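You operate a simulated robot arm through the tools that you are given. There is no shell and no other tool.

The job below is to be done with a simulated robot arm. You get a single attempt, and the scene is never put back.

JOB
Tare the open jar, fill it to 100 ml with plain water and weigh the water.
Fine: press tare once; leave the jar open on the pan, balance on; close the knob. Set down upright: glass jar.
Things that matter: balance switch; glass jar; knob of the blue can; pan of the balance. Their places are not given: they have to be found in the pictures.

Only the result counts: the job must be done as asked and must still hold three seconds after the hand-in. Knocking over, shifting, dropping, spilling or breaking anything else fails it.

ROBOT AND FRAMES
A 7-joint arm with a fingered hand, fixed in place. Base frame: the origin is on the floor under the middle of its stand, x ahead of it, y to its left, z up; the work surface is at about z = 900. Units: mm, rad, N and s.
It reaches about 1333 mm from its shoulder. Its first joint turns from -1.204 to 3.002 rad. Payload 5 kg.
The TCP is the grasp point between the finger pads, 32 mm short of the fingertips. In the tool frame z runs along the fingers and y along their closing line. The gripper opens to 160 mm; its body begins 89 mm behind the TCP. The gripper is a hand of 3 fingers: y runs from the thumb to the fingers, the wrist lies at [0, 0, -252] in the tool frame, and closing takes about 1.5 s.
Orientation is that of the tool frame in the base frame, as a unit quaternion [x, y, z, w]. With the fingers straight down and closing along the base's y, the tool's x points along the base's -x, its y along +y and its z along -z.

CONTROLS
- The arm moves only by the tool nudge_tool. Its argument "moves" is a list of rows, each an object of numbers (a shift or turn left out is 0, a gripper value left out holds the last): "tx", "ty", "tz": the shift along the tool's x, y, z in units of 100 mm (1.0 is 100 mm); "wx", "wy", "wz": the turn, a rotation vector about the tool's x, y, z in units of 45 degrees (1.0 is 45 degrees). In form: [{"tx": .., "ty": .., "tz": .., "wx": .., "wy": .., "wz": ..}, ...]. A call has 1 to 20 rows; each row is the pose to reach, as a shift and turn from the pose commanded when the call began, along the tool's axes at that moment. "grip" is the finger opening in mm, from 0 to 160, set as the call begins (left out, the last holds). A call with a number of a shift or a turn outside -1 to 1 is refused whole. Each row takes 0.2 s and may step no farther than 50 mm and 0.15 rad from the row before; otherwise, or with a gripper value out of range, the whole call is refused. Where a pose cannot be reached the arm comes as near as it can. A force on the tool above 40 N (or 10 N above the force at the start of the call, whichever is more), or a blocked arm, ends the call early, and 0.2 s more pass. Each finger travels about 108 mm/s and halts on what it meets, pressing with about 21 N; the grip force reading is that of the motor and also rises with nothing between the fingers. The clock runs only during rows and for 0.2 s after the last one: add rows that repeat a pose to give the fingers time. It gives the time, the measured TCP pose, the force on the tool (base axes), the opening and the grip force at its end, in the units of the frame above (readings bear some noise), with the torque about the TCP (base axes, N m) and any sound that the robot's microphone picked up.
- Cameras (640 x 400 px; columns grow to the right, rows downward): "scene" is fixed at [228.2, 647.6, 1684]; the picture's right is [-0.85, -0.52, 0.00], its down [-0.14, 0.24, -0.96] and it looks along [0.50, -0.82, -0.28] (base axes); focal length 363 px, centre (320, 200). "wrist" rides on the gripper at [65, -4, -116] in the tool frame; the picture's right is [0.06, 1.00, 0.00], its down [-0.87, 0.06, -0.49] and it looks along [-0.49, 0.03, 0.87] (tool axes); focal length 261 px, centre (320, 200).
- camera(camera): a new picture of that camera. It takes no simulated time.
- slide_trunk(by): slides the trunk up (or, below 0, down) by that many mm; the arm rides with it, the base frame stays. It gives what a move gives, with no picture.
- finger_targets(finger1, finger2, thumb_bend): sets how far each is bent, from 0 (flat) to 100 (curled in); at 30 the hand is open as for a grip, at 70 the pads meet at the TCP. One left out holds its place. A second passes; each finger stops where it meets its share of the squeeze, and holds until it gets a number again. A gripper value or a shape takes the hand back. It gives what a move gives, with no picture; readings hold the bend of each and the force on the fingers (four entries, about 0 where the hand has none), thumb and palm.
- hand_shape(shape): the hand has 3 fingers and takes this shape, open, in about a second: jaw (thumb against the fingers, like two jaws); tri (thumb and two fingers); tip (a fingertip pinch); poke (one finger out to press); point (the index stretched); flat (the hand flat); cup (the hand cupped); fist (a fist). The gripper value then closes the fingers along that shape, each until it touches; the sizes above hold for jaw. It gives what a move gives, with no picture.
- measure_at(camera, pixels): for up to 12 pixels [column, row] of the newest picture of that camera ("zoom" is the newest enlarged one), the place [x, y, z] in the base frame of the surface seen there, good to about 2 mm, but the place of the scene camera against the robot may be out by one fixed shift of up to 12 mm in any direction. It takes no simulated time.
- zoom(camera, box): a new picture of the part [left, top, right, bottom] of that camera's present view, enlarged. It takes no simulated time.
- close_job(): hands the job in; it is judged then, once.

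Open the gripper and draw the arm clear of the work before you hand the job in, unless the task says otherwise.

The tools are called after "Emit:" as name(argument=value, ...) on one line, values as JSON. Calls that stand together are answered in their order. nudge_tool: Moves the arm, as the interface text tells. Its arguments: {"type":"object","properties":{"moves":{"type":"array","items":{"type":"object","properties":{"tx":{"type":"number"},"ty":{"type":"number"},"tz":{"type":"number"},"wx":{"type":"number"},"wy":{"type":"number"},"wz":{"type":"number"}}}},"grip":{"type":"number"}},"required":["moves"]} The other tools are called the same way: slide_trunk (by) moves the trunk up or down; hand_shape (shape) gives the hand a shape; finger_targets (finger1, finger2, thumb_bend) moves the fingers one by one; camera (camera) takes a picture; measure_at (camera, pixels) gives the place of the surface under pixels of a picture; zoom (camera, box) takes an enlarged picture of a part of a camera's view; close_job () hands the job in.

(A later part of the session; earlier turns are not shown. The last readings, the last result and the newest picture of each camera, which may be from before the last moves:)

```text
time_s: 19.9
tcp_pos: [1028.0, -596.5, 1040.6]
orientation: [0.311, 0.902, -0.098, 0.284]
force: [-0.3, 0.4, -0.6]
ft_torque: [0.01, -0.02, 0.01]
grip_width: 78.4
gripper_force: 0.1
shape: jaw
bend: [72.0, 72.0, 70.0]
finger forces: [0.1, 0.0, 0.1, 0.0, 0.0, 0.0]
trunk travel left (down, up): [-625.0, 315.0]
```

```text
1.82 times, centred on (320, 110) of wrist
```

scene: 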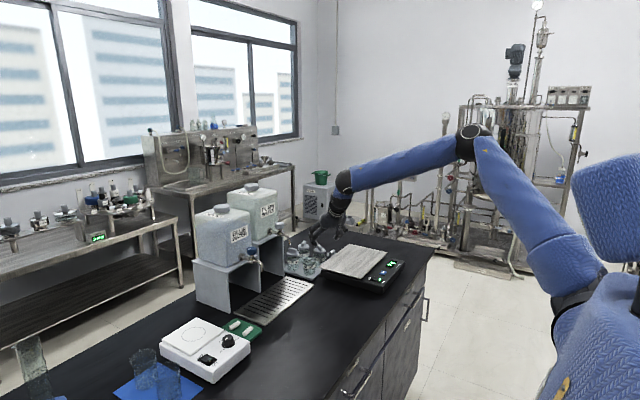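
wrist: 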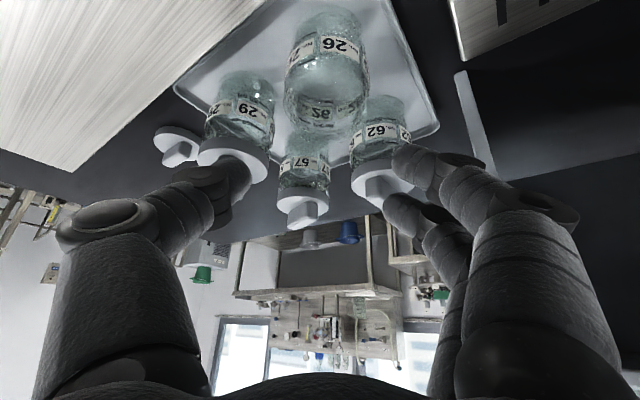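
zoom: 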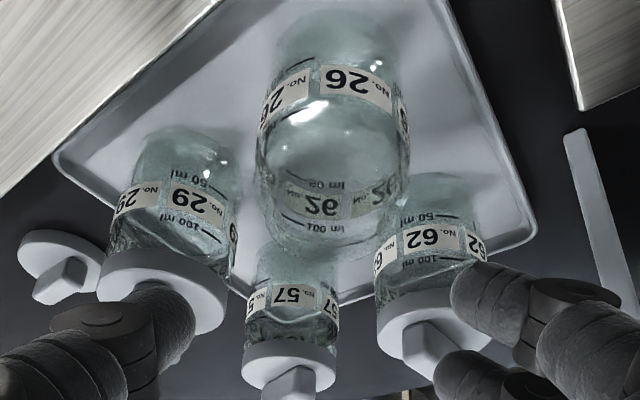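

Clearances are good (≥15 mm to the neighbours). I descend vertically by 74 mm around jar 26.

Emit:
nudge_tool(moves=[{"tx": 0.1, "tz": 0.15}, {"tx": 0.2, "tz": 0.3}, {"tx": 0.3, "ty": -0.003, "tz": 0.45}, {"tx": 0.36, "ty": -0.006, "tz": 0.54}, {"tx": 0.411, "ty": -0.006, "tz": 0.616}, {"tx": 0.411, "ty": -0.006, "tz": 0.616}])

Emit:
camera(camera="wrist")

Emit:
zoom(camera="scene", box=[270, 225, 350, 285])

```text
time_s: 21.4
tcp_pos: [1029.4, -596.9, 965.0]
orientation: [0.311, 0.902, -0.098, 0.284]
force: [-0.1, -0.3, -0.5]
ft_torque: [0.01, 0.01, 0.01]
grip_width: 78.4
gripper_force: 0.0
shape: jaw
bend: [72.0, 72.0, 70.0]
finger forces: [0.0, 0.0, 0.0, 0.0, 0.0, 0.1]
trunk travel left (down, up): [-625.0, 315.0]
```

```text
taken
```

wrist: 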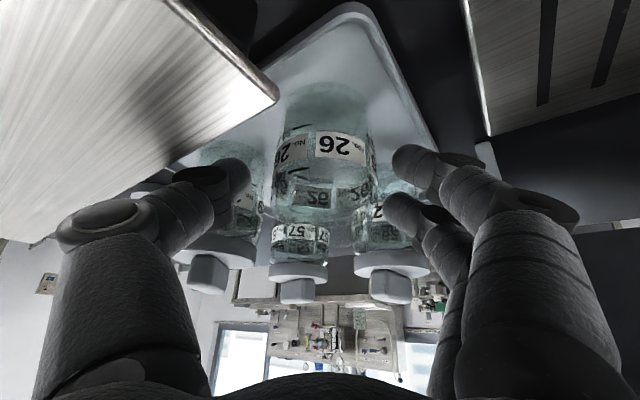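

```text
6.67 times, centred on (310, 255) of scene
```

zoom: 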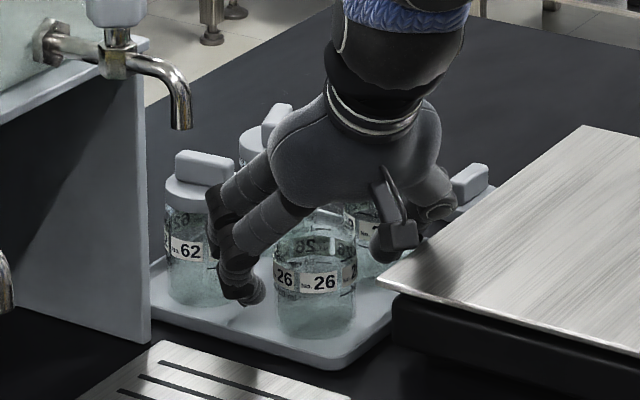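

The jar stands centred between thumb and fingers. I close the hand on it, holding the pose.

Emit:
nudge_tool(moves=[{"tz": 0}, {"tz": 0}, {"tz": 0}, {"tz": 0}, {"tz": 0}, {"tz": 0}, {"tz": 0}, {"tz": 0}], grip=40)

Emit:
camera(camera="wrist")

Emit:
zoom(camera="scene", box=[270, 225, 350, 285])

```text
time_s: 23.1
tcp_pos: [1029.9, -598.4, 964.4]
orientation: [0.311, 0.902, -0.098, 0.284]
force: [-0.2, -0.2, 0.1]
ft_torque: [0.01, 0.03, -0.03]
grip_width: 46.2
gripper_force: 21.1
shape: jaw
bend: [73.0, 73.0, 70.0]
finger forces: [9.7, 8.4, 0.0, 0.0, 18.8, 0.0]
trunk travel left (down, up): [-625.0, 315.0]
```

```text
taken
```

wrist: 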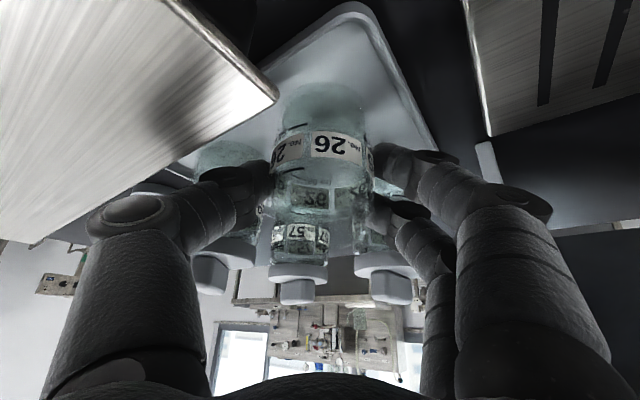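

```text
6.67 times, centred on (310, 255) of scene
```

zoom: 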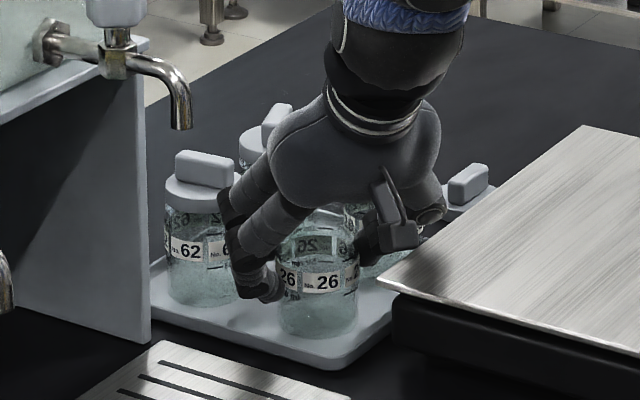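

All three digits press on the jar (9.7, 8.4, 18.8 N). I lift straight up by 90 mm.

Emit:
nudge_tool(moves=[{"tx": -0.06, "tz": -0.08}, {"tx": -0.17, "tz": -0.245}, {"tx": -0.34, "tz": -0.49}, {"tx": -0.517, "tz": -0.737}, {"tx": -0.517, "tz": -0.737}])

Emit:
camera(camera="wrist")

Emit:
zoom(camera="scene", box=[270, 205, 350, 275])

```text
time_s: 24.4
tcp_pos: [1028.6, -598.0, 1053.7]
orientation: [0.31, 0.902, -0.097, 0.283]
force: [0.7, -0.3, -2.3]
ft_torque: [0.0, 0.02, -0.01]
grip_width: 46.4
gripper_force: 21.4
shape: jaw
bend: [73.0, 73.0, 70.0]
finger forces: [9.6, 8.4, 0.0, 0.0, 18.9, 0.0]
trunk travel left (down, up): [-625.0, 315.0]
```

```text
taken
```

wrist: 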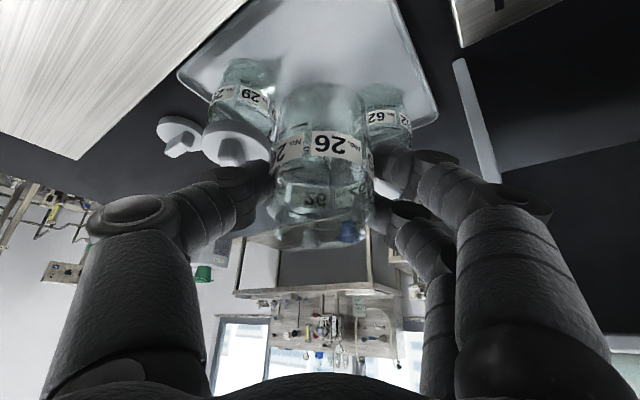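

```text
5.71 times, centred on (310, 240) of scene
```

zoom: 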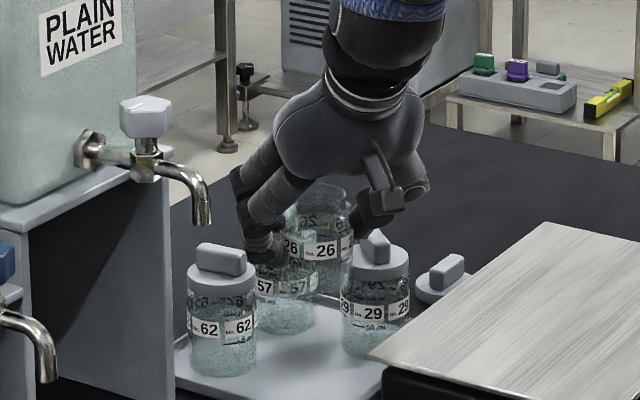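

The jar hangs safely in the hand. I carry it over the pan toward (880,−680) in gentle steps.

Emit:
nudge_tool(moves=[{"tx": 0.03, "ty": -0.12, "tz": -0.1}, {"tx": 0.07, "ty": -0.3, "tz": -0.17}, {"tx": 0.11, "ty": -0.5, "tz": -0.25}, {"tx": 0.15, "ty": -0.68, "tz": -0.32}, {"tx": 0.173, "ty": -0.783, "tz": -0.366}])

Emit:
nudge_tool(moves=[{"tx": 0.06, "ty": -0.16, "tz": -0.04}, {"tx": 0.12, "ty": -0.33, "tz": -0.08}, {"tx": 0.18, "ty": -0.5, "tz": -0.125}, {"tx": 0.24, "ty": -0.66, "tz": -0.17}, {"tx": 0.288, "ty": -0.783, "tz": -0.202}, {"tx": 0.288, "ty": -0.783, "tz": -0.202}])

Emit:
camera(camera="wrist")

Emit:
camera(camera="scene")

```text
time_s: 25.6
tcp_pos: [953.1, -638.0, 1075.5]
orientation: [0.31, 0.902, -0.097, 0.284]
force: [-0.2, -0.6, -1.5]
ft_torque: [0.03, 0.01, 0.03]
grip_width: 46.2
gripper_force: 20.9
shape: jaw
bend: [73.0, 73.0, 70.0]
finger forces: [9.6, 8.3, 0.0, 0.1, 19.0, 0.0]
trunk travel left (down, up): [-625.0, 315.0]
```

```text
time_s: 26.9
tcp_pos: [877.4, -677.3, 1075.6]
orientation: [0.311, 0.902, -0.098, 0.284]
force: [0.3, -0.7, -1.7]
ft_torque: [0.01, 0.02, 0.02]
grip_width: 46.3
gripper_force: 20.8
shape: jaw
bend: [73.0, 73.0, 70.0]
finger forces: [9.7, 8.4, 0.0, 0.1, 19.0, 0.0]
trunk travel left (down, up): [-625.0, 315.0]
```

```text
taken
```

wrist: 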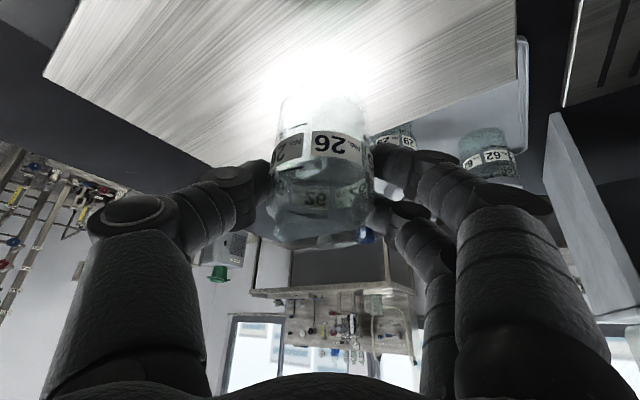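

```text
taken
```

scene: 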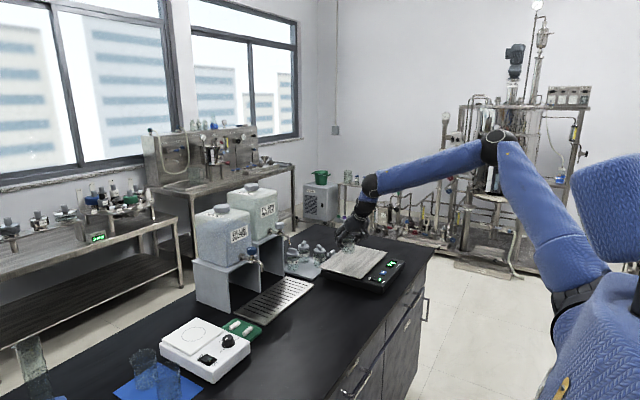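

The jar bottom is now about 49 mm above the pan by my reckoning (bottom ≈ TCP−58.5). I lower it 43 mm and then feel for contact in small steps.

Emit:
nudge_tool(moves=[{"tx": 0.06, "tz": 0.09}, {"tx": 0.14, "tz": 0.2}, {"tx": 0.2, "tz": 0.29}, {"tx": 0.247, "tz": 0.352}, {"tx": 0.247, "tz": 0.352}])

Emit:
zoom(camera="scene", box=[320, 215, 400, 285])

```text
time_s: 28.1
tcp_pos: [877.7, -677.5, 1032.8]
orientation: [0.311, 0.902, -0.097, 0.285]
force: [0.0, 0.1, -1.1]
ft_torque: [0.01, 0.04, -0.01]
grip_width: 46.4
gripper_force: 21.0
shape: jaw
bend: [73.0, 73.0, 70.0]
finger forces: [9.6, 8.4, 0.0, 0.0, 18.9, 0.0]
trunk travel left (down, up): [-625.0, 315.0]
```

```text
5.71 times, centred on (360, 250) of scene
```

zoom: 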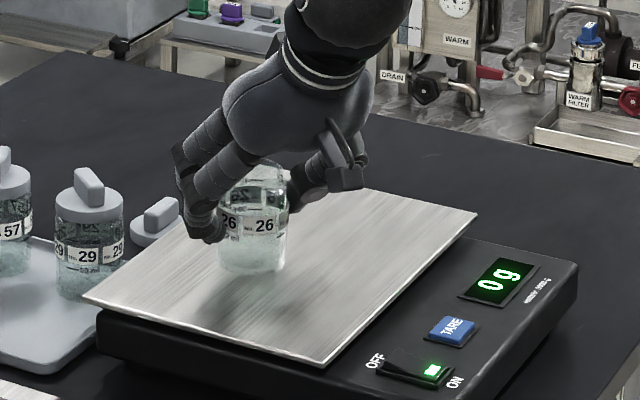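

The display at (383,266) still reads 0 g, so no contact yet. I lower by 1 mm steps.

Emit:
nudge_tool(moves=[{"tx": 0.0057, "tz": 0.0082}, {"tx": 0.0115, "tz": 0.0164}, {"tx": 0.0172, "tz": 0.0246}, {"tx": 0.023, "tz": 0.0328}, {"tx": 0.0287, "tz": 0.041}, {"tx": 0.0287, "tz": 0.041}])

Emit:
zoom(camera="scene", box=[320, 215, 400, 285])

```text
time_s: 29.6
tcp_pos: [877.8, -676.9, 1028.3]
orientation: [0.311, 0.901, -0.097, 0.285]
force: [1.2, -1.0, 0.1]
ft_torque: [-0.01, -0.01, 0.0]
grip_width: 46.4
gripper_force: 21.0
shape: jaw
bend: [73.0, 73.0, 70.0]
finger forces: [9.8, 8.9, 0.1, 0.1, 19.2, 0.0]
trunk travel left (down, up): [-625.0, 315.0]
```

```text
5.71 times, centred on (360, 250) of scene
```

zoom: 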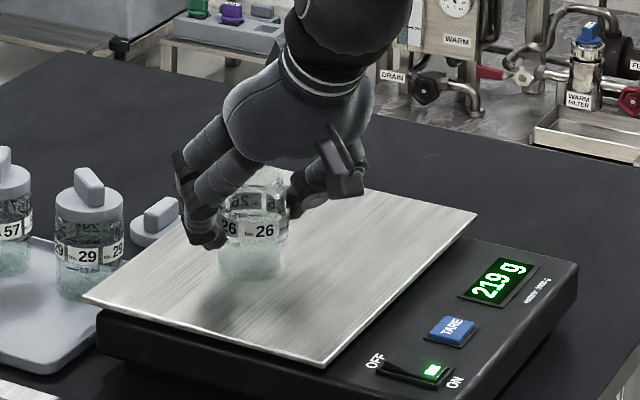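

The display reads 219 g: the jar is standing on the pan. I open the fingers to 78 mm while holding the pose.

Emit:
nudge_tool(moves=[{"tz": 0}, {"tz": 0}, {"tz": 0}, {"tz": 0}, {"tz": 0}, {"tz": 0}, {"tz": 0}, {"tz": 0}], grip=80)

Emit:
camera(camera="wrist")

Emit:
zoom(camera="scene", box=[320, 215, 400, 285])

```text
time_s: 31.4
tcp_pos: [877.6, -676.9, 1027.9]
orientation: [0.312, 0.902, -0.098, 0.284]
force: [-0.9, -0.3, 0.4]
ft_torque: [0.01, 0.04, -0.01]
grip_width: 79.0
gripper_force: 0.1
shape: jaw
bend: [72.0, 72.0, 70.0]
finger forces: [0.1, 0.0, 0.1, 0.0, 0.0, 0.0]
trunk travel left (down, up): [-625.0, 315.0]
```

```text
taken
```

wrist: 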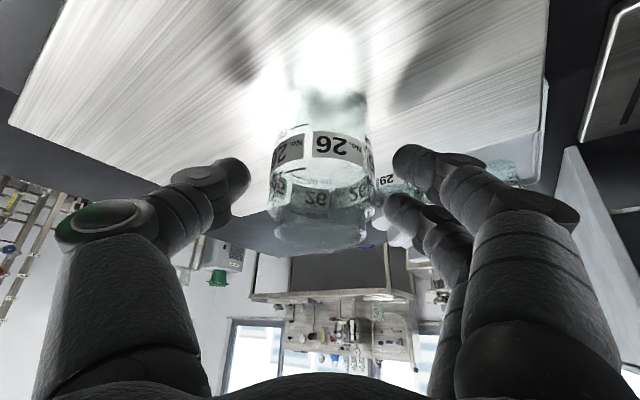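

```text
5.71 times, centred on (360, 250) of scene
```

zoom: 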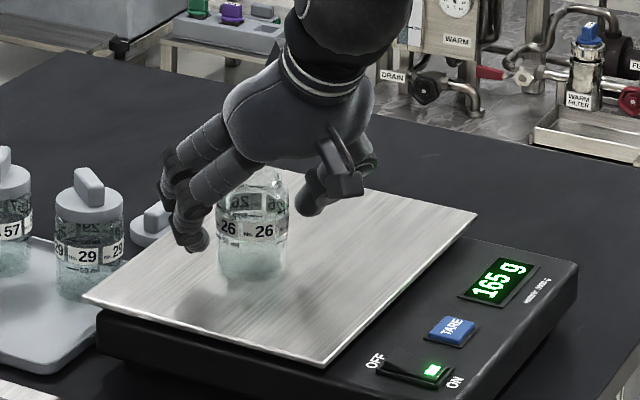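

The jar alone reads 165 g and stands free. I lift straight up, then un-tilt the hand while drawing back toward the TARE button.

Emit:
nudge_tool(moves=[{"tx": -0.1, "tz": -0.14}, {"tx": -0.25, "tz": -0.357}, {"tx": -0.42, "tz": -0.6}, {"tx": -0.574, "tz": -0.819}])

Emit:
nudge_tool(moves=[{"tx": 0.1, "ty": -0.1, "tz": -0.07, "wy": 0.156}, {"tx": 0.2, "ty": -0.2, "tz": -0.14, "wy": 0.312}, {"tx": 0.31, "ty": -0.3, "tz": -0.22, "wy": 0.468}, {"tx": 0.42, "ty": -0.4, "tz": -0.29, "wy": 0.624}, {"tx": 0.516, "ty": -0.493, "tz": -0.362, "wy": 0.778}])

Emit:
nudge_tool(moves=[{"tx": 0.18, "ty": -0.2}, {"tx": 0.36, "ty": -0.4}, {"tx": 0.55, "ty": -0.595}, {"tx": 0.55, "ty": -0.595}])

Emit:
hand_shape(shape="poke")

Emit:
camera(camera="wrist")

Emit:
zoom(camera="scene", box=[320, 205, 420, 285])

```text
time_s: 32.4
tcp_pos: [876.7, -676.2, 1127.7]
orientation: [0.31, 0.902, -0.098, 0.285]
force: [0.1, -0.5, 0.2]
ft_torque: [-0.01, -0.02, -0.01]
grip_width: 79.3
gripper_force: 0.1
shape: jaw
bend: [72.0, 72.0, 70.0]
finger forces: [0.0, 0.0, 0.0, 0.0, 0.0, 0.1]
trunk travel left (down, up): [-625.0, 315.0]
```

```text
time_s: 33.5
tcp_pos: [797.2, -676.6, 1127.1]
orientation: [0.325, 0.946, 0.0, -0.002]
force: [0.3, 0.5, -0.5]
ft_torque: [0.02, 0.01, 0.0]
grip_width: 79.4
gripper_force: 0.0
shape: jaw
bend: [72.0, 72.0, 70.0]
finger forces: [0.1, 0.0, 0.1, 0.0, 0.1, 0.0]
trunk travel left (down, up): [-625.0, 315.0]
```

```text
time_s: 34.5
tcp_pos: [717.2, -691.1, 1126.5]
orientation: [0.326, 0.945, 0.001, 0.0]
force: [-0.3, 0.3, 0.4]
ft_torque: [0.01, -0.01, -0.02]
grip_width: 79.5
gripper_force: 0.0
shape: jaw
bend: [72.0, 72.0, 70.0]
finger forces: [0.0, 0.1, 0.1, 0.0, 0.1, 0.0]
trunk travel left (down, up): [-625.0, 315.0]
```

```text
time_s: 35.5
tcp_pos: [718.0, -691.5, 1127.0]
orientation: [0.325, 0.946, 0.0, -0.002]
force: [-0.1, -0.2, 0.2]
ft_torque: [0.01, 0.0, 0.01]
grip_width: 0.0
gripper_force: 0.0
shape: poke
bend: [100.0, 100.0, 46.0]
finger forces: [0.0, 0.1, 0.0, 0.0, 0.1, 0.0]
trunk travel left (down, up): [-625.0, 315.0]
```

```text
taken
```

wrist: 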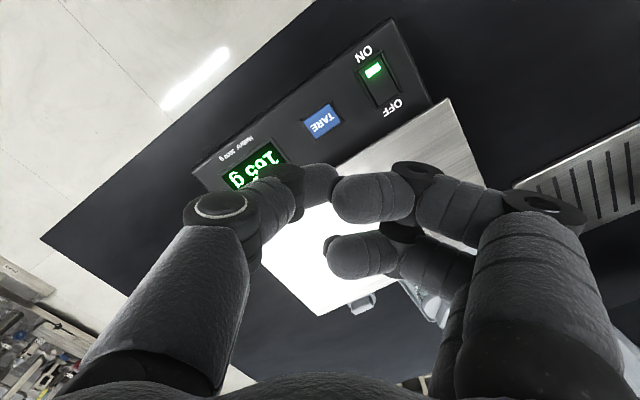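

```text
5.00 times, centred on (370, 245) of scene
```

zoom: 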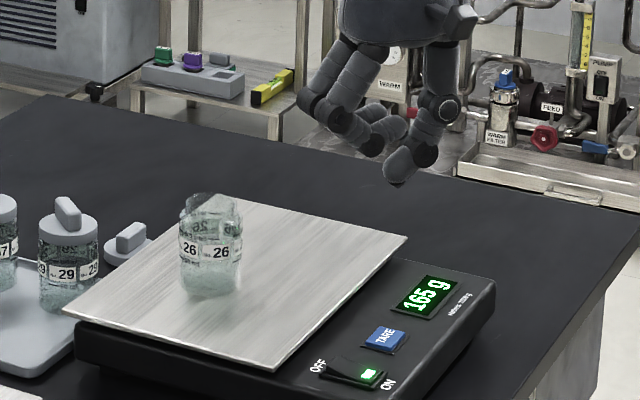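

The display still reads 165 g with the jar on the pan. I measure the TARE button (323,122) from here to aim the tip.

Emit:
measure_at(camera="wrist", pixels=[[323, 121], [312, 128], [333, 114], [318, 112], [328, 131], [316, 172], [325, 178]])

Emit:
zoom(camera="wrist", box=[240, 60, 400, 200])

```text
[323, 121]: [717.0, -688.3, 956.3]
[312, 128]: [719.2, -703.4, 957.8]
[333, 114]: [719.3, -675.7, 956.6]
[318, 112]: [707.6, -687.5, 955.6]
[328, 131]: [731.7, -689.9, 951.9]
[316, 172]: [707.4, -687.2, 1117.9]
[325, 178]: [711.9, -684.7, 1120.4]
```

```text
2.86 times, centred on (320, 130) of wrist
```

zoom: 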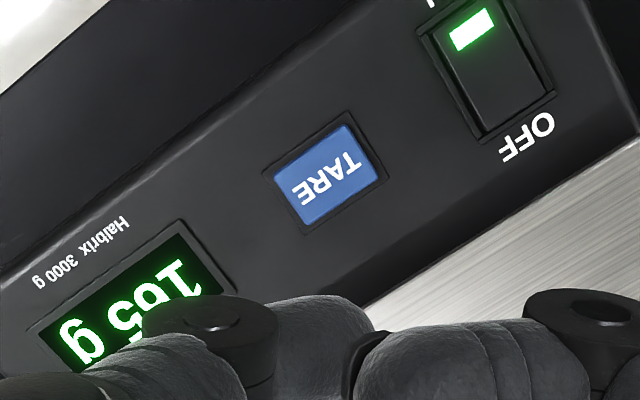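

The button centre is at (719,−689,957), right under the tip. I descend in two moves to about 8 mm above it.

Emit:
nudge_tool(moves=[{"tz": 0.3}, {"tz": 0.6}, {"tz": 0.9}, {"tz": 1.0}])

Emit:
nudge_tool(moves=[{"tz": 0.1}, {"tz": 0.2}, {"tz": 0.28}, {"tz": 0.28}])

Emit:
zoom(camera="scene", box=[340, 215, 420, 285])

```text
time_s: 36.5
tcp_pos: [716.4, -690.9, 1027.7]
orientation: [0.326, 0.945, 0.0, 0.0]
force: [0.1, -0.4, 0.1]
ft_torque: [0.0, 0.03, -0.02]
grip_width: 0.0
gripper_force: 0.1
shape: poke
bend: [100.0, 100.0, 46.0]
finger forces: [0.0, 0.0, 0.0, 0.1, 0.0, 0.0]
trunk travel left (down, up): [-625.0, 315.0]
```

```text
time_s: 37.5
tcp_pos: [717.0, -691.6, 1001.1]
orientation: [0.326, 0.945, -0.001, -0.001]
force: [0.9, -0.5, -0.1]
ft_torque: [0.01, 0.0, 0.02]
grip_width: 0.0
gripper_force: 0.0
shape: poke
bend: [100.0, 100.0, 46.0]
finger forces: [0.1, 0.0, 0.1, 0.0, 0.0, 0.0]
trunk travel left (down, up): [-625.0, 315.0]
```

```text
5.71 times, centred on (380, 250) of scene
```

zoom: 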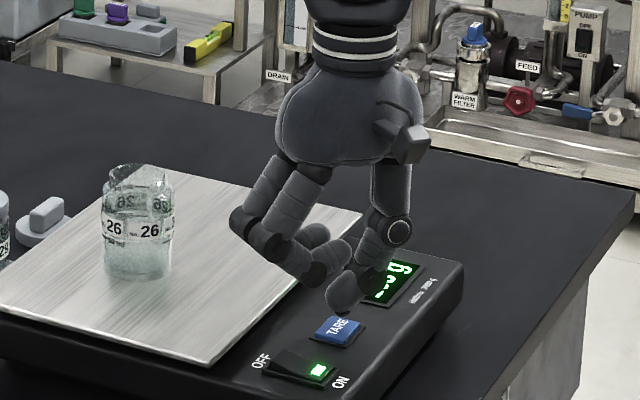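

The tip hovers over the TARE button with the jar untouched. I press down in 2–3 mm steps, one single press, then check the display.

Emit:
nudge_tool(moves=[{"tz": 0.05}, {"tz": 0.08}, {"tz": 0.1}, {"tz": 0.12}, {"tz": 0.135}])

Emit:
zoom(camera="scene", box=[340, 215, 420, 285])

Emit:
camera(camera="wrist")

```text
time_s: 38.6
tcp_pos: [717.0, -690.6, 987.2]
orientation: [0.326, 0.945, 0.0, 0.0]
force: [1.2, -0.2, 2.6]
ft_torque: [-0.05, -0.04, -0.01]
grip_width: 0.0
gripper_force: 0.1
shape: poke
bend: [100.0, 100.0, 46.0]
finger forces: [0.1, 0.1, 0.0, 0.0, 2.4, 0.0]
trunk travel left (down, up): [-625.0, 315.0]
heard: click
```

```text
5.71 times, centred on (380, 250) of scene
```

zoom: 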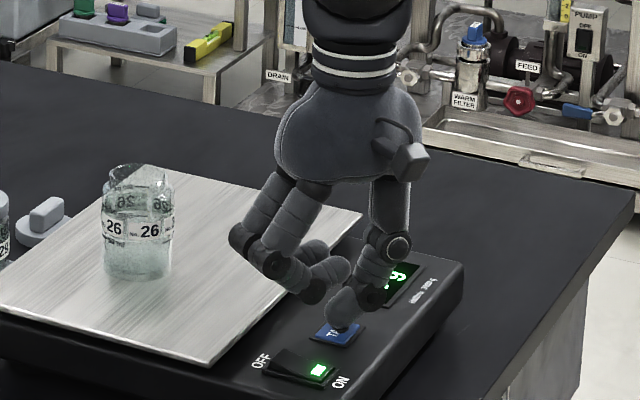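

```text
taken
```

wrist: 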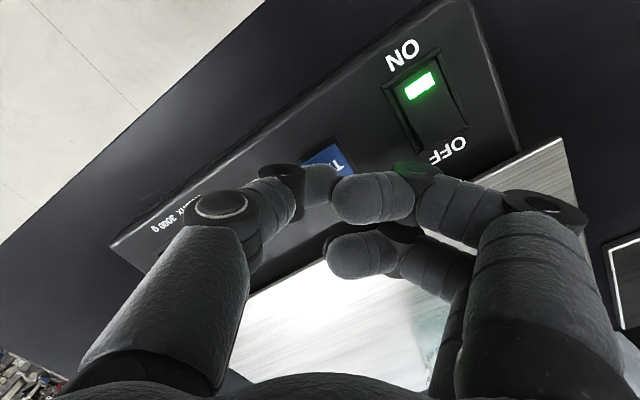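

One click was heard. I lift straight up in one go and look at the display.

Emit:
nudge_tool(moves=[{"tz": -0.3}, {"tz": -0.6}, {"tz": -0.9}, {"tz": -1.0}])

Emit:
zoom(camera="scene", box=[320, 215, 420, 285])

```text
time_s: 39.6
tcp_pos: [715.8, -689.8, 1085.8]
orientation: [0.326, 0.945, 0.0, -0.001]
force: [0.9, 1.5, 1.0]
ft_torque: [0.0, 0.04, -0.04]
grip_width: 0.0
gripper_force: 0.2
shape: poke
bend: [100.0, 100.0, 46.0]
finger forces: [0.0, 0.0, 0.0, 0.0, 0.0, 0.1]
trunk travel left (down, up): [-625.0, 315.0]
```

```text
5.71 times, centred on (370, 250) of scene
```

zoom: 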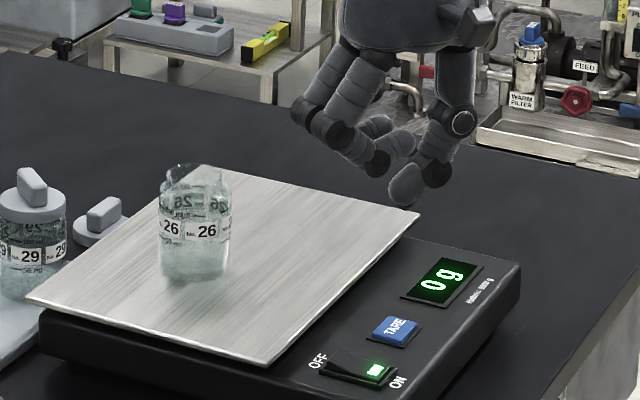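

Display shows 0 g after a single tare press. Now I take the jaw shape again and turn the hand back to straight yaw, raising slightly.

Emit:
hand_shape(shape="jaw")

Emit:
nudge_tool(moves=[{"tx": -0.07, "ty": 0.09, "tz": -0.04, "wz": -0.169}, {"tx": -0.14, "ty": 0.17, "tz": -0.08, "wz": -0.338}, {"tx": -0.21, "ty": 0.26, "tz": -0.12, "wz": -0.507}, {"tx": -0.28, "ty": 0.35, "tz": -0.16, "wz": -0.676}, {"tx": -0.345, "ty": 0.435, "tz": -0.2, "wz": -0.845}], grip=80)

Emit:
nudge_tool(moves=[{"wy": -0.17}, {"wy": -0.34}, {"wy": -0.51}, {"wy": -0.68}, {"wy": -0.84}, {"wy": -1.0}, {"wy": -1.0}])

Emit:
camera(camera="wrist")

Emit:
camera(camera="scene")

```text
time_s: 40.5
tcp_pos: [716.8, -689.5, 1085.9]
orientation: [0.326, 0.945, 0.0, 0.0]
force: [-0.9, 0.1, 0.1]
ft_torque: [-0.03, 0.04, 0.02]
grip_width: 159.8
gripper_force: 0.0
shape: jaw
bend: [30.0, 30.0, 30.0]
finger forces: [0.0, 0.0, 0.1, 0.1, 0.1, 0.0]
trunk travel left (down, up): [-625.0, 315.0]
```

```text
time_s: 41.8
tcp_pos: [771.2, -677.4, 1106.0]
orientation: [-0.001, 1.0, 0.001, 0.0]
force: [0.1, -0.4, 0.6]
ft_torque: [0.01, 0.0, -0.01]
grip_width: 80.7
gripper_force: 0.0
shape: jaw
bend: [72.0, 72.0, 70.0]
finger forces: [0.0, 0.1, 0.0, 0.0, 0.0, 0.0]
trunk travel left (down, up): [-625.0, 315.0]
```

```text
time_s: 43.4
tcp_pos: [772.2, -676.3, 1107.6]
orientation: [0.0, 0.924, 0.0, 0.383]
force: [-0.1, -0.1, -0.6]
ft_torque: [0.0, 0.0, 0.01]
grip_width: 80.4
gripper_force: 0.0
shape: jaw
bend: [72.0, 72.0, 70.0]
finger forces: [0.1, 0.1, 0.1, 0.0, 0.0, 0.0]
trunk travel left (down, up): [-625.0, 315.0]
```

```text
taken
```

wrist: 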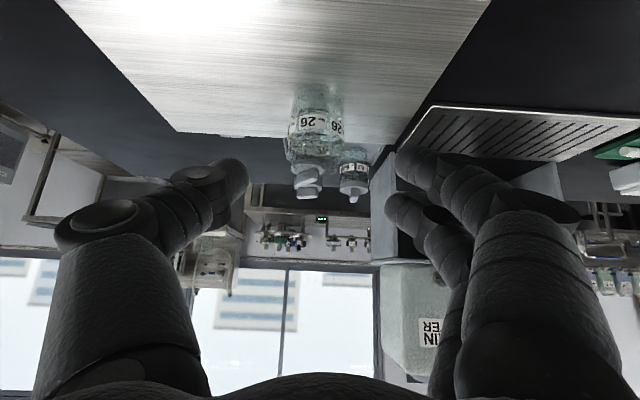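

```text
taken
```

scene: 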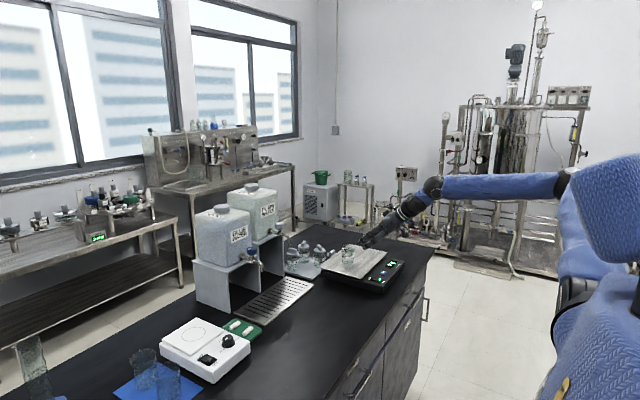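

The hand is tilted 45° and aims over the pan; jar 26 is at (315,125). I measure it.

Emit:
measure_at(camera="wrist", pixels=[[315, 122], [300, 124], [332, 126], [292, 126], [340, 128], [288, 148], [342, 148], [243, 178], [403, 160]])

Emit:
zoom(camera="wrist", box=[260, 70, 370, 210])

```text
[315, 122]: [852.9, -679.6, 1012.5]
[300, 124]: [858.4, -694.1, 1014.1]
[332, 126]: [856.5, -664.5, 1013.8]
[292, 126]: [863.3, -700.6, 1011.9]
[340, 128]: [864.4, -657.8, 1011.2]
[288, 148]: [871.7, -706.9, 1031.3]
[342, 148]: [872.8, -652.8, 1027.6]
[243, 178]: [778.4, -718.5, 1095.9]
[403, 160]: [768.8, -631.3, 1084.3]
```

```text
2.86 times, centred on (315, 140) of wrist
```

zoom: 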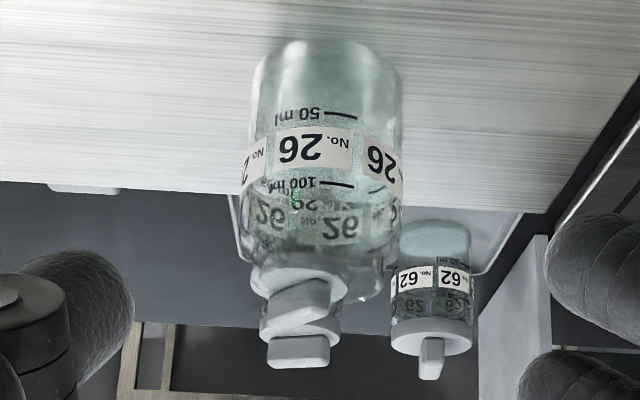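

Jar centre is (880,−679.5) on the pan. I lower to grip height (z≈1024) in front of it, then check.

Emit:
nudge_tool(moves=[{"tx": 0.2, "ty": -0.02, "tz": 0.2}, {"tx": 0.4, "ty": -0.04, "tz": 0.4}, {"tx": 0.59, "ty": -0.04, "tz": 0.59}, {"tx": 0.59, "ty": -0.04, "tz": 0.59}])

Emit:
camera(camera="wrist")

Emit:
zoom(camera="scene", box=[320, 205, 420, 285])

```text
time_s: 44.4
tcp_pos: [770.6, -680.6, 1022.5]
orientation: [0.0, 0.924, 0.0, 0.383]
force: [0.2, 0.1, 0.0]
ft_torque: [0.0, 0.02, 0.01]
grip_width: 80.7
gripper_force: 0.1
shape: jaw
bend: [72.0, 72.0, 70.0]
finger forces: [0.1, 0.0, 0.1, 0.0, 0.0, 0.0]
trunk travel left (down, up): [-625.0, 315.0]
```

```text
taken
```

wrist: 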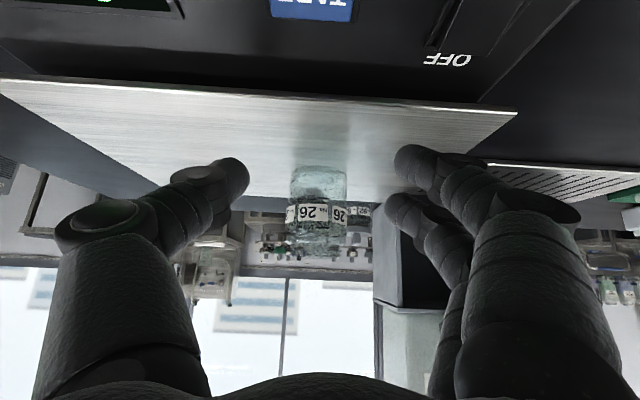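

```text
5.00 times, centred on (370, 245) of scene
```

zoom: 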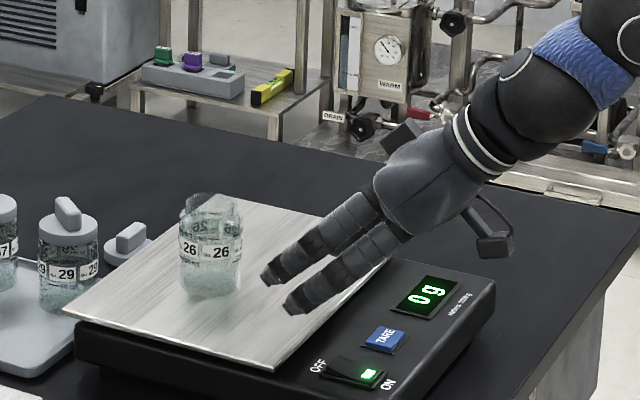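

The jar stands straight ahead between the open fingers. I advance 102 mm horizontally so the fingers embrace it.

Emit:
nudge_tool(moves=[{"tx": -0.18, "tz": 0.18}, {"tx": -0.36, "tz": 0.36}, {"tx": -0.54, "tz": 0.54}, {"tx": -0.65, "tz": 0.65}, {"tx": -0.721, "tz": 0.721}, {"tx": -0.721, "tz": 0.721}])

Emit:
camera(camera="wrist")

Emit:
zoom(camera="scene", box=[320, 205, 420, 285])

```text
time_s: 45.8
tcp_pos: [873.1, -681.5, 1023.0]
orientation: [0.001, 0.924, 0.0, 0.383]
force: [0.0, 0.0, 0.3]
ft_torque: [-0.01, 0.0, -0.02]
grip_width: 80.9
gripper_force: 0.1
shape: jaw
bend: [72.0, 72.0, 70.0]
finger forces: [0.0, 0.1, 0.0, 0.0, 0.0, 0.0]
trunk travel left (down, up): [-625.0, 315.0]
```

```text
taken
```

wrist: 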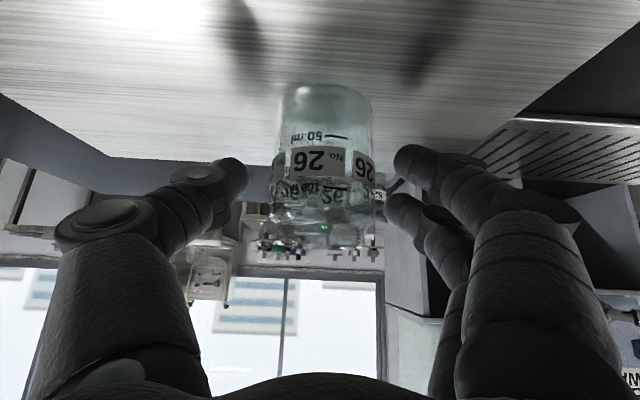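

```text
5.00 times, centred on (370, 245) of scene
```

zoom: 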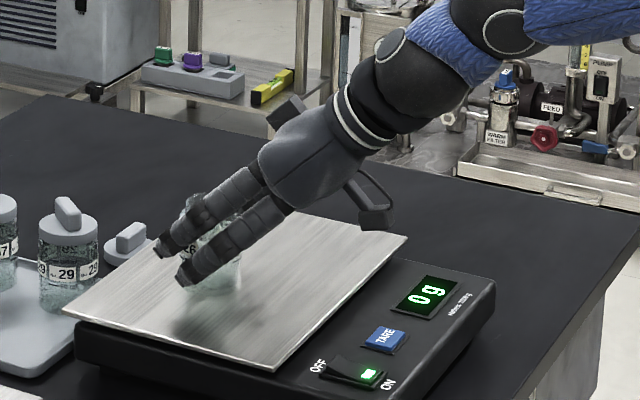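

The jar (325,160) is centred between thumb and fingers, display still 0 g. I close on it.

Emit:
nudge_tool(moves=[{"tz": 0}, {"tz": 0}, {"tz": 0}, {"tz": 0}, {"tz": 0}, {"tz": 0}, {"tz": 0}, {"tz": 0}], grip=40)

Emit:
nudge_tool(moves=[{"tx": -0.07, "tz": -0.07}, {"tx": -0.2, "tz": -0.2}, {"tx": -0.35, "tz": -0.35}, {"tx": -0.42, "tz": -0.42}, {"tx": -0.42, "tz": -0.42}])

Emit:
camera(camera="wrist")

Emit:
zoom(camera="scene", box=[320, 205, 420, 285])

```text
time_s: 47.5
tcp_pos: [874.0, -681.9, 1023.0]
orientation: [0.0, 0.924, 0.001, 0.383]
force: [0.3, 0.3, 0.7]
ft_torque: [-0.01, 0.03, -0.04]
grip_width: 46.9
gripper_force: 20.4
shape: jaw
bend: [73.0, 73.0, 70.0]
finger forces: [9.8, 8.6, 0.0, 0.1, 18.3, 0.0]
trunk travel left (down, up): [-625.0, 315.0]
```

```text
time_s: 48.8
tcp_pos: [872.6, -680.8, 1082.3]
orientation: [0.0, 0.924, 0.001, 0.383]
force: [0.1, -1.4, -1.6]
ft_torque: [-0.01, 0.01, 0.03]
grip_width: 46.9
gripper_force: 20.9
shape: jaw
bend: [73.0, 73.0, 70.0]
finger forces: [9.6, 8.0, 0.1, 0.0, 18.2, 0.0]
trunk travel left (down, up): [-625.0, 315.0]
```

```text
taken
```

wrist: 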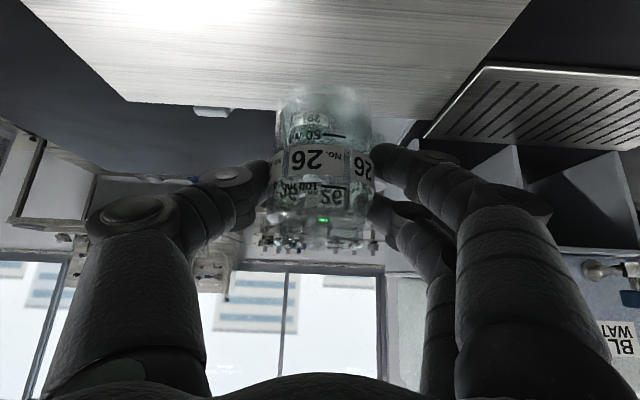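

```text
5.00 times, centred on (370, 245) of scene
```

zoom: 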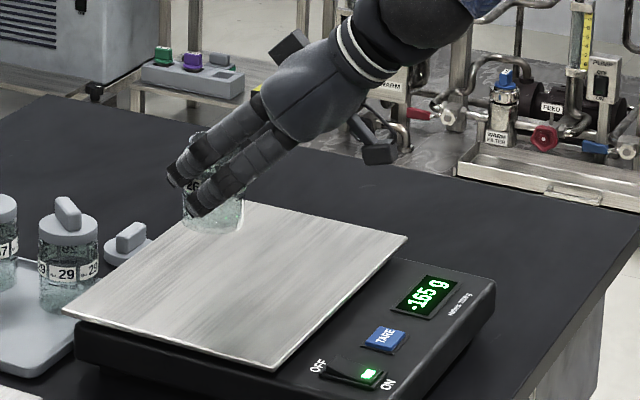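

The jar is lifted (display −165 g) and its bottom is 55 mm below the TCP. I carry it sideways toward the tap line y≈−441, at x≈872.

Emit:
nudge_tool(moves=[{"ty": 0.1}, {"ty": 0.3}, {"ty": 0.5}, {"ty": 0.7}, {"ty": 0.8}])

Emit:
nudge_tool(moves=[{"ty": 0.2}, {"ty": 0.4}, {"ty": 0.6}, {"ty": 0.8}])

Emit:
nudge_tool(moves=[{"ty": 0.2}, {"ty": 0.4}, {"ty": 0.6}, {"ty": 0.75}, {"ty": 0.8}, {"ty": 0.8}])

Emit:
camera(camera="wrist")

Emit:
zoom(camera="scene", box=[220, 190, 380, 310])

```text
time_s: 50.0
tcp_pos: [873.8, -601.9, 1081.8]
orientation: [0.0, 0.924, 0.0, 0.383]
force: [0.3, 0.4, -1.9]
ft_torque: [0.02, 0.03, 0.02]
grip_width: 46.8
gripper_force: 21.4
shape: jaw
bend: [73.0, 73.0, 70.0]
finger forces: [9.8, 8.1, 0.1, 0.0, 18.3, 0.0]
trunk travel left (down, up): [-625.0, 315.0]
```

```text
time_s: 51.0
tcp_pos: [873.8, -522.0, 1082.1]
orientation: [0.0, 0.924, 0.001, 0.382]
force: [-0.4, 0.3, -1.4]
ft_torque: [0.0, 0.01, -0.01]
grip_width: 46.9
gripper_force: 21.2
shape: jaw
bend: [73.0, 73.0, 70.0]
finger forces: [9.8, 8.1, 0.0, 0.1, 18.4, 0.1]
trunk travel left (down, up): [-625.0, 315.0]
```

```text
time_s: 52.4
tcp_pos: [874.3, -442.1, 1082.1]
orientation: [0.001, 0.924, 0.0, 0.382]
force: [-0.1, 0.2, -1.7]
ft_torque: [-0.02, 0.01, 0.02]
grip_width: 47.0
gripper_force: 21.7
shape: jaw
bend: [73.0, 73.0, 70.0]
finger forces: [9.7, 8.0, 0.0, 0.0, 18.4, 0.1]
trunk travel left (down, up): [-625.0, 315.0]
```

```text
taken
```

wrist: 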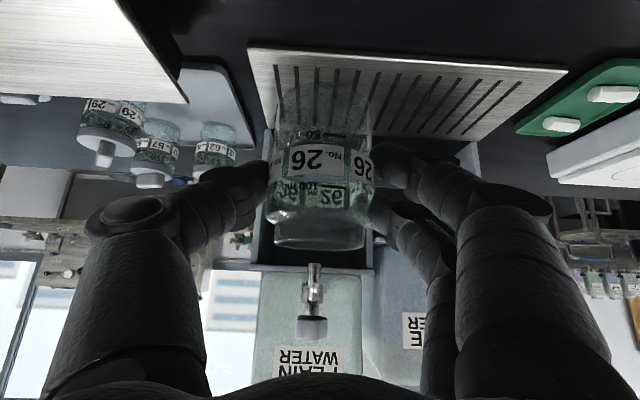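

```text
3.33 times, centred on (300, 250) of scene
```

zoom: 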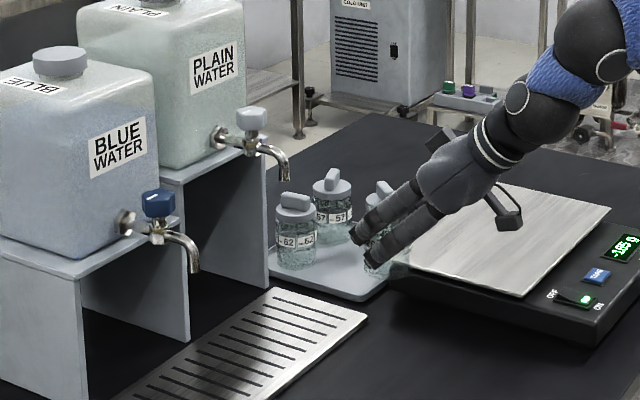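

The tap with grey knob is straight ahead at (313,290) in the wrist picture. I measure the spout, knob and grate edges from here.

Emit:
measure_at(camera="wrist", pixels=[[314, 268], [307, 280], [320, 280], [314, 290], [313, 325], [300, 328], [327, 328], [313, 305], [262, 52], [420, 58], [440, 135], [560, 72]])

Emit:
zoom(camera="wrist", box=[260, 230, 370, 360])

```text
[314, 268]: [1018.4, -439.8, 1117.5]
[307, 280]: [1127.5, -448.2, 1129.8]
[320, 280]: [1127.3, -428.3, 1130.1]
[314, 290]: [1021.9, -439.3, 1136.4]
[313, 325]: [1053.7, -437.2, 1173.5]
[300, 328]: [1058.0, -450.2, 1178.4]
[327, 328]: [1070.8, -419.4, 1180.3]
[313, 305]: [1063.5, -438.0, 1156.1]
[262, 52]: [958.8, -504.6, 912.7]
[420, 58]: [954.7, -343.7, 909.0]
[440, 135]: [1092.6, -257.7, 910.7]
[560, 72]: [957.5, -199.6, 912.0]
```

```text
3.08 times, centred on (315, 295) of wrist
```

zoom: 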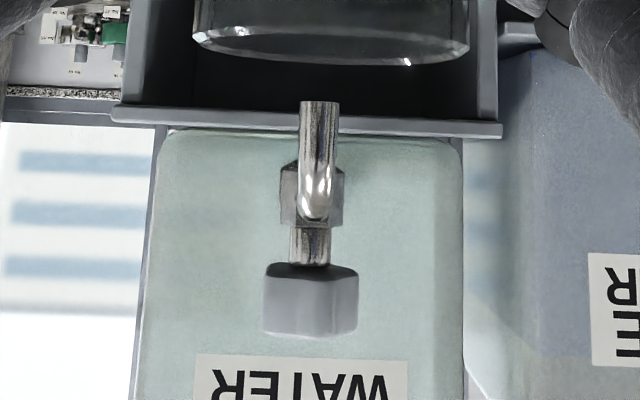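

Spout outlet centre works out to about (1025.5,−439.5), z≈1116; grate top z≈911.5. I lower the jar in front of the grate, then slide it forward under the spout.

Emit:
nudge_tool(moves=[{"tx": 0.1, "tz": 0.1}, {"tx": 0.25, "tz": 0.25}, {"tx": 0.4, "tz": 0.4}, {"tx": 0.55, "tz": 0.55}, {"tx": 0.68, "tz": 0.68}, {"tx": 0.707, "tz": 0.707}])

Emit:
nudge_tool(moves=[{"tx": -0.1, "ty": 0.004, "tz": 0.1}, {"tx": -0.25, "ty": 0.008, "tz": 0.25}, {"tx": -0.4, "ty": 0.01, "tz": 0.4}, {"tx": -0.55, "ty": 0.014, "tz": 0.55}, {"tx": -0.707, "ty": 0.016, "tz": 0.707}, {"tx": -0.707, "ty": 0.016, "tz": 0.707}])

Emit:
camera(camera="wrist")

Emit:
zoom(camera="scene", box=[220, 190, 380, 310])

```text
time_s: 53.8
tcp_pos: [874.4, -442.3, 982.9]
orientation: [0.0, 0.924, 0.001, 0.382]
force: [-0.3, 0.0, -0.9]
ft_torque: [0.06, 0.04, -0.05]
grip_width: 47.2
gripper_force: 21.3
shape: jaw
bend: [73.0, 73.0, 70.0]
finger forces: [9.7, 8.0, 0.0, 0.0, 18.3, 0.0]
trunk travel left (down, up): [-625.0, 315.0]
```

```text
time_s: 55.1
tcp_pos: [973.2, -440.3, 982.3]
orientation: [0.001, 0.924, 0.0, 0.383]
force: [-0.2, -0.8, -2.1]
ft_torque: [-0.01, 0.04, 0.01]
grip_width: 47.0
gripper_force: 21.4
shape: jaw
bend: [73.0, 73.0, 70.0]
finger forces: [9.5, 8.1, 0.0, 0.0, 18.3, 0.1]
trunk travel left (down, up): [-625.0, 315.0]
```

```text
taken
```

wrist: 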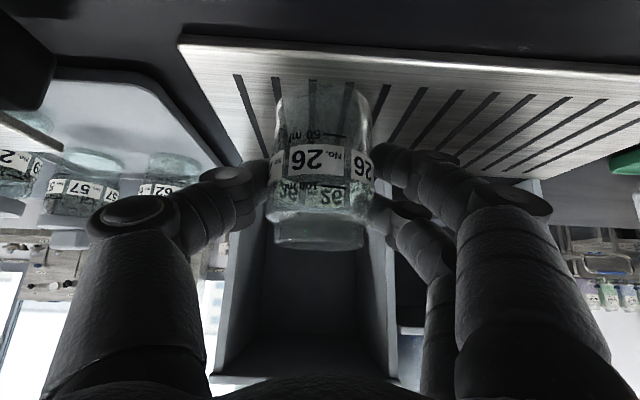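

```text
3.33 times, centred on (300, 250) of scene
```

zoom: 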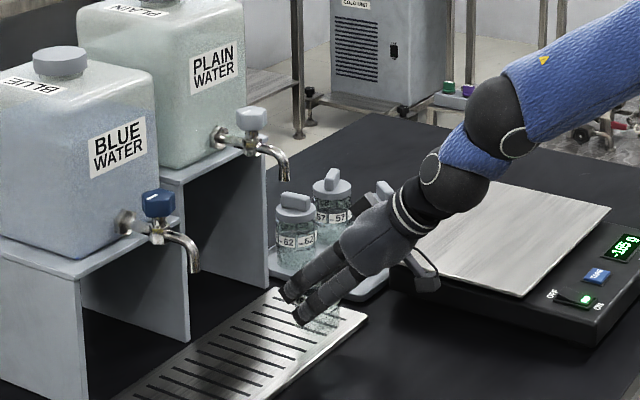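

The jar is over the grate. I slide it the last 46 mm under the spout and look again.

Emit:
nudge_tool(moves=[{"tx": -0.08, "tz": 0.08}, {"tx": -0.18, "tz": 0.18}, {"tx": -0.28, "tz": 0.28}, {"tx": -0.324, "tz": 0.324}, {"tx": -0.324, "tz": 0.324}])

Emit:
camera(camera="wrist")

Emit:
zoom(camera="scene", box=[240, 200, 340, 290])

```text
time_s: 56.4
tcp_pos: [1020.1, -441.3, 983.1]
orientation: [0.001, 0.924, 0.0, 0.383]
force: [-0.1, -0.6, -1.5]
ft_torque: [-0.01, 0.01, -0.01]
grip_width: 46.7
gripper_force: 21.0
shape: jaw
bend: [73.0, 73.0, 70.0]
finger forces: [9.6, 8.2, 0.0, 0.1, 18.2, 0.0]
trunk travel left (down, up): [-625.0, 315.0]
```

```text
taken
```

wrist: 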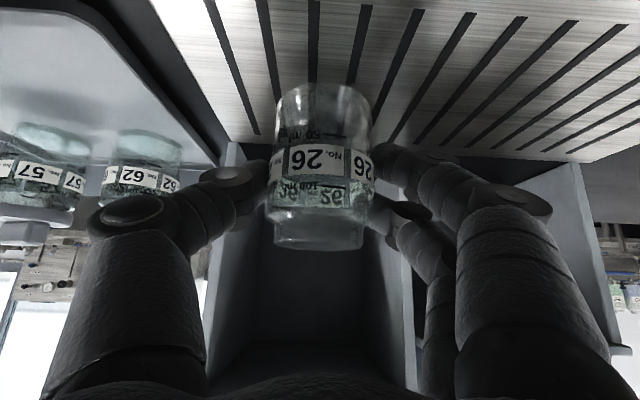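

```text
4.44 times, centred on (290, 245) of scene
```

zoom: 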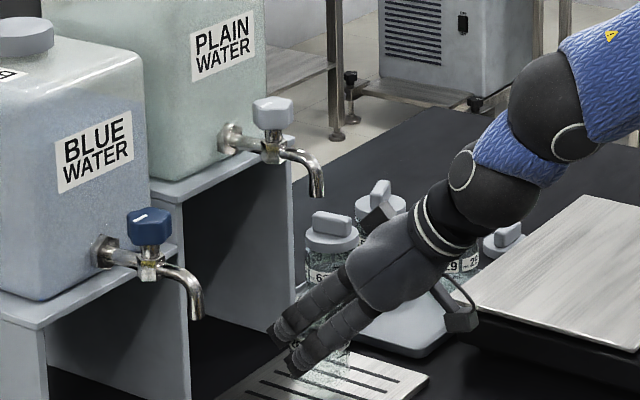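

The jar is under the spout. I lower it 12 mm and then in 1 mm steps until it rests on the grate.

Emit:
nudge_tool(moves=[{"tx": 0.03, "tz": 0.03}, {"tx": 0.06, "tz": 0.06}, {"tx": 0.085, "tz": 0.085}, {"tx": 0.092, "tz": 0.092}, {"tx": 0.099, "tz": 0.099}, {"tx": 0.106, "tz": 0.106}, {"tx": 0.106, "tz": 0.106}])

```text
time_s: 58.0
tcp_pos: [1018.5, -439.7, 966.3]
orientation: [0.001, 0.924, 0.001, 0.383]
force: [0.1, 0.1, -2.4]
ft_torque: [0.01, -0.01, -0.02]
grip_width: 46.8
gripper_force: 21.3
shape: jaw
bend: [73.0, 73.0, 70.0]
finger forces: [9.5, 8.1, 0.0, 0.0, 18.2, 0.1]
trunk travel left (down, up): [-625.0, 315.0]
```

The force still shows the jar's weight (−2.4 N), so no contact yet. I go on by small steps.

Emit:
nudge_tool(moves=[{"tx": 0.007, "tz": 0.007}, {"tx": 0.014, "tz": 0.014}, {"tx": 0.014, "tz": 0.014}])

Emit:
zoom(camera="scene", box=[280, 255, 350, 300])

```text
time_s: 58.8
tcp_pos: [1019.0, -440.8, 965.2]
orientation: [0.001, 0.924, 0.001, 0.383]
force: [1.7, -0.1, 4.1]
ft_torque: [0.0, 0.01, -0.02]
grip_width: 46.6
gripper_force: 21.0
shape: jaw
bend: [73.0, 73.0, 70.0]
finger forces: [9.9, 8.8, 0.0, 0.0, 19.1, 0.0]
trunk travel left (down, up): [-625.0, 315.0]
```

```text
8.89 times, centred on (315, 278) of scene
```

zoom: 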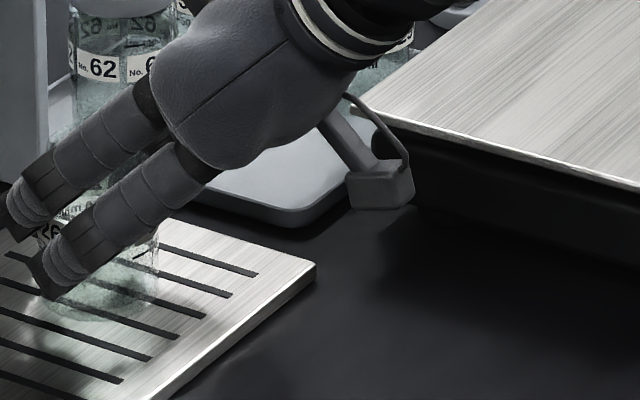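

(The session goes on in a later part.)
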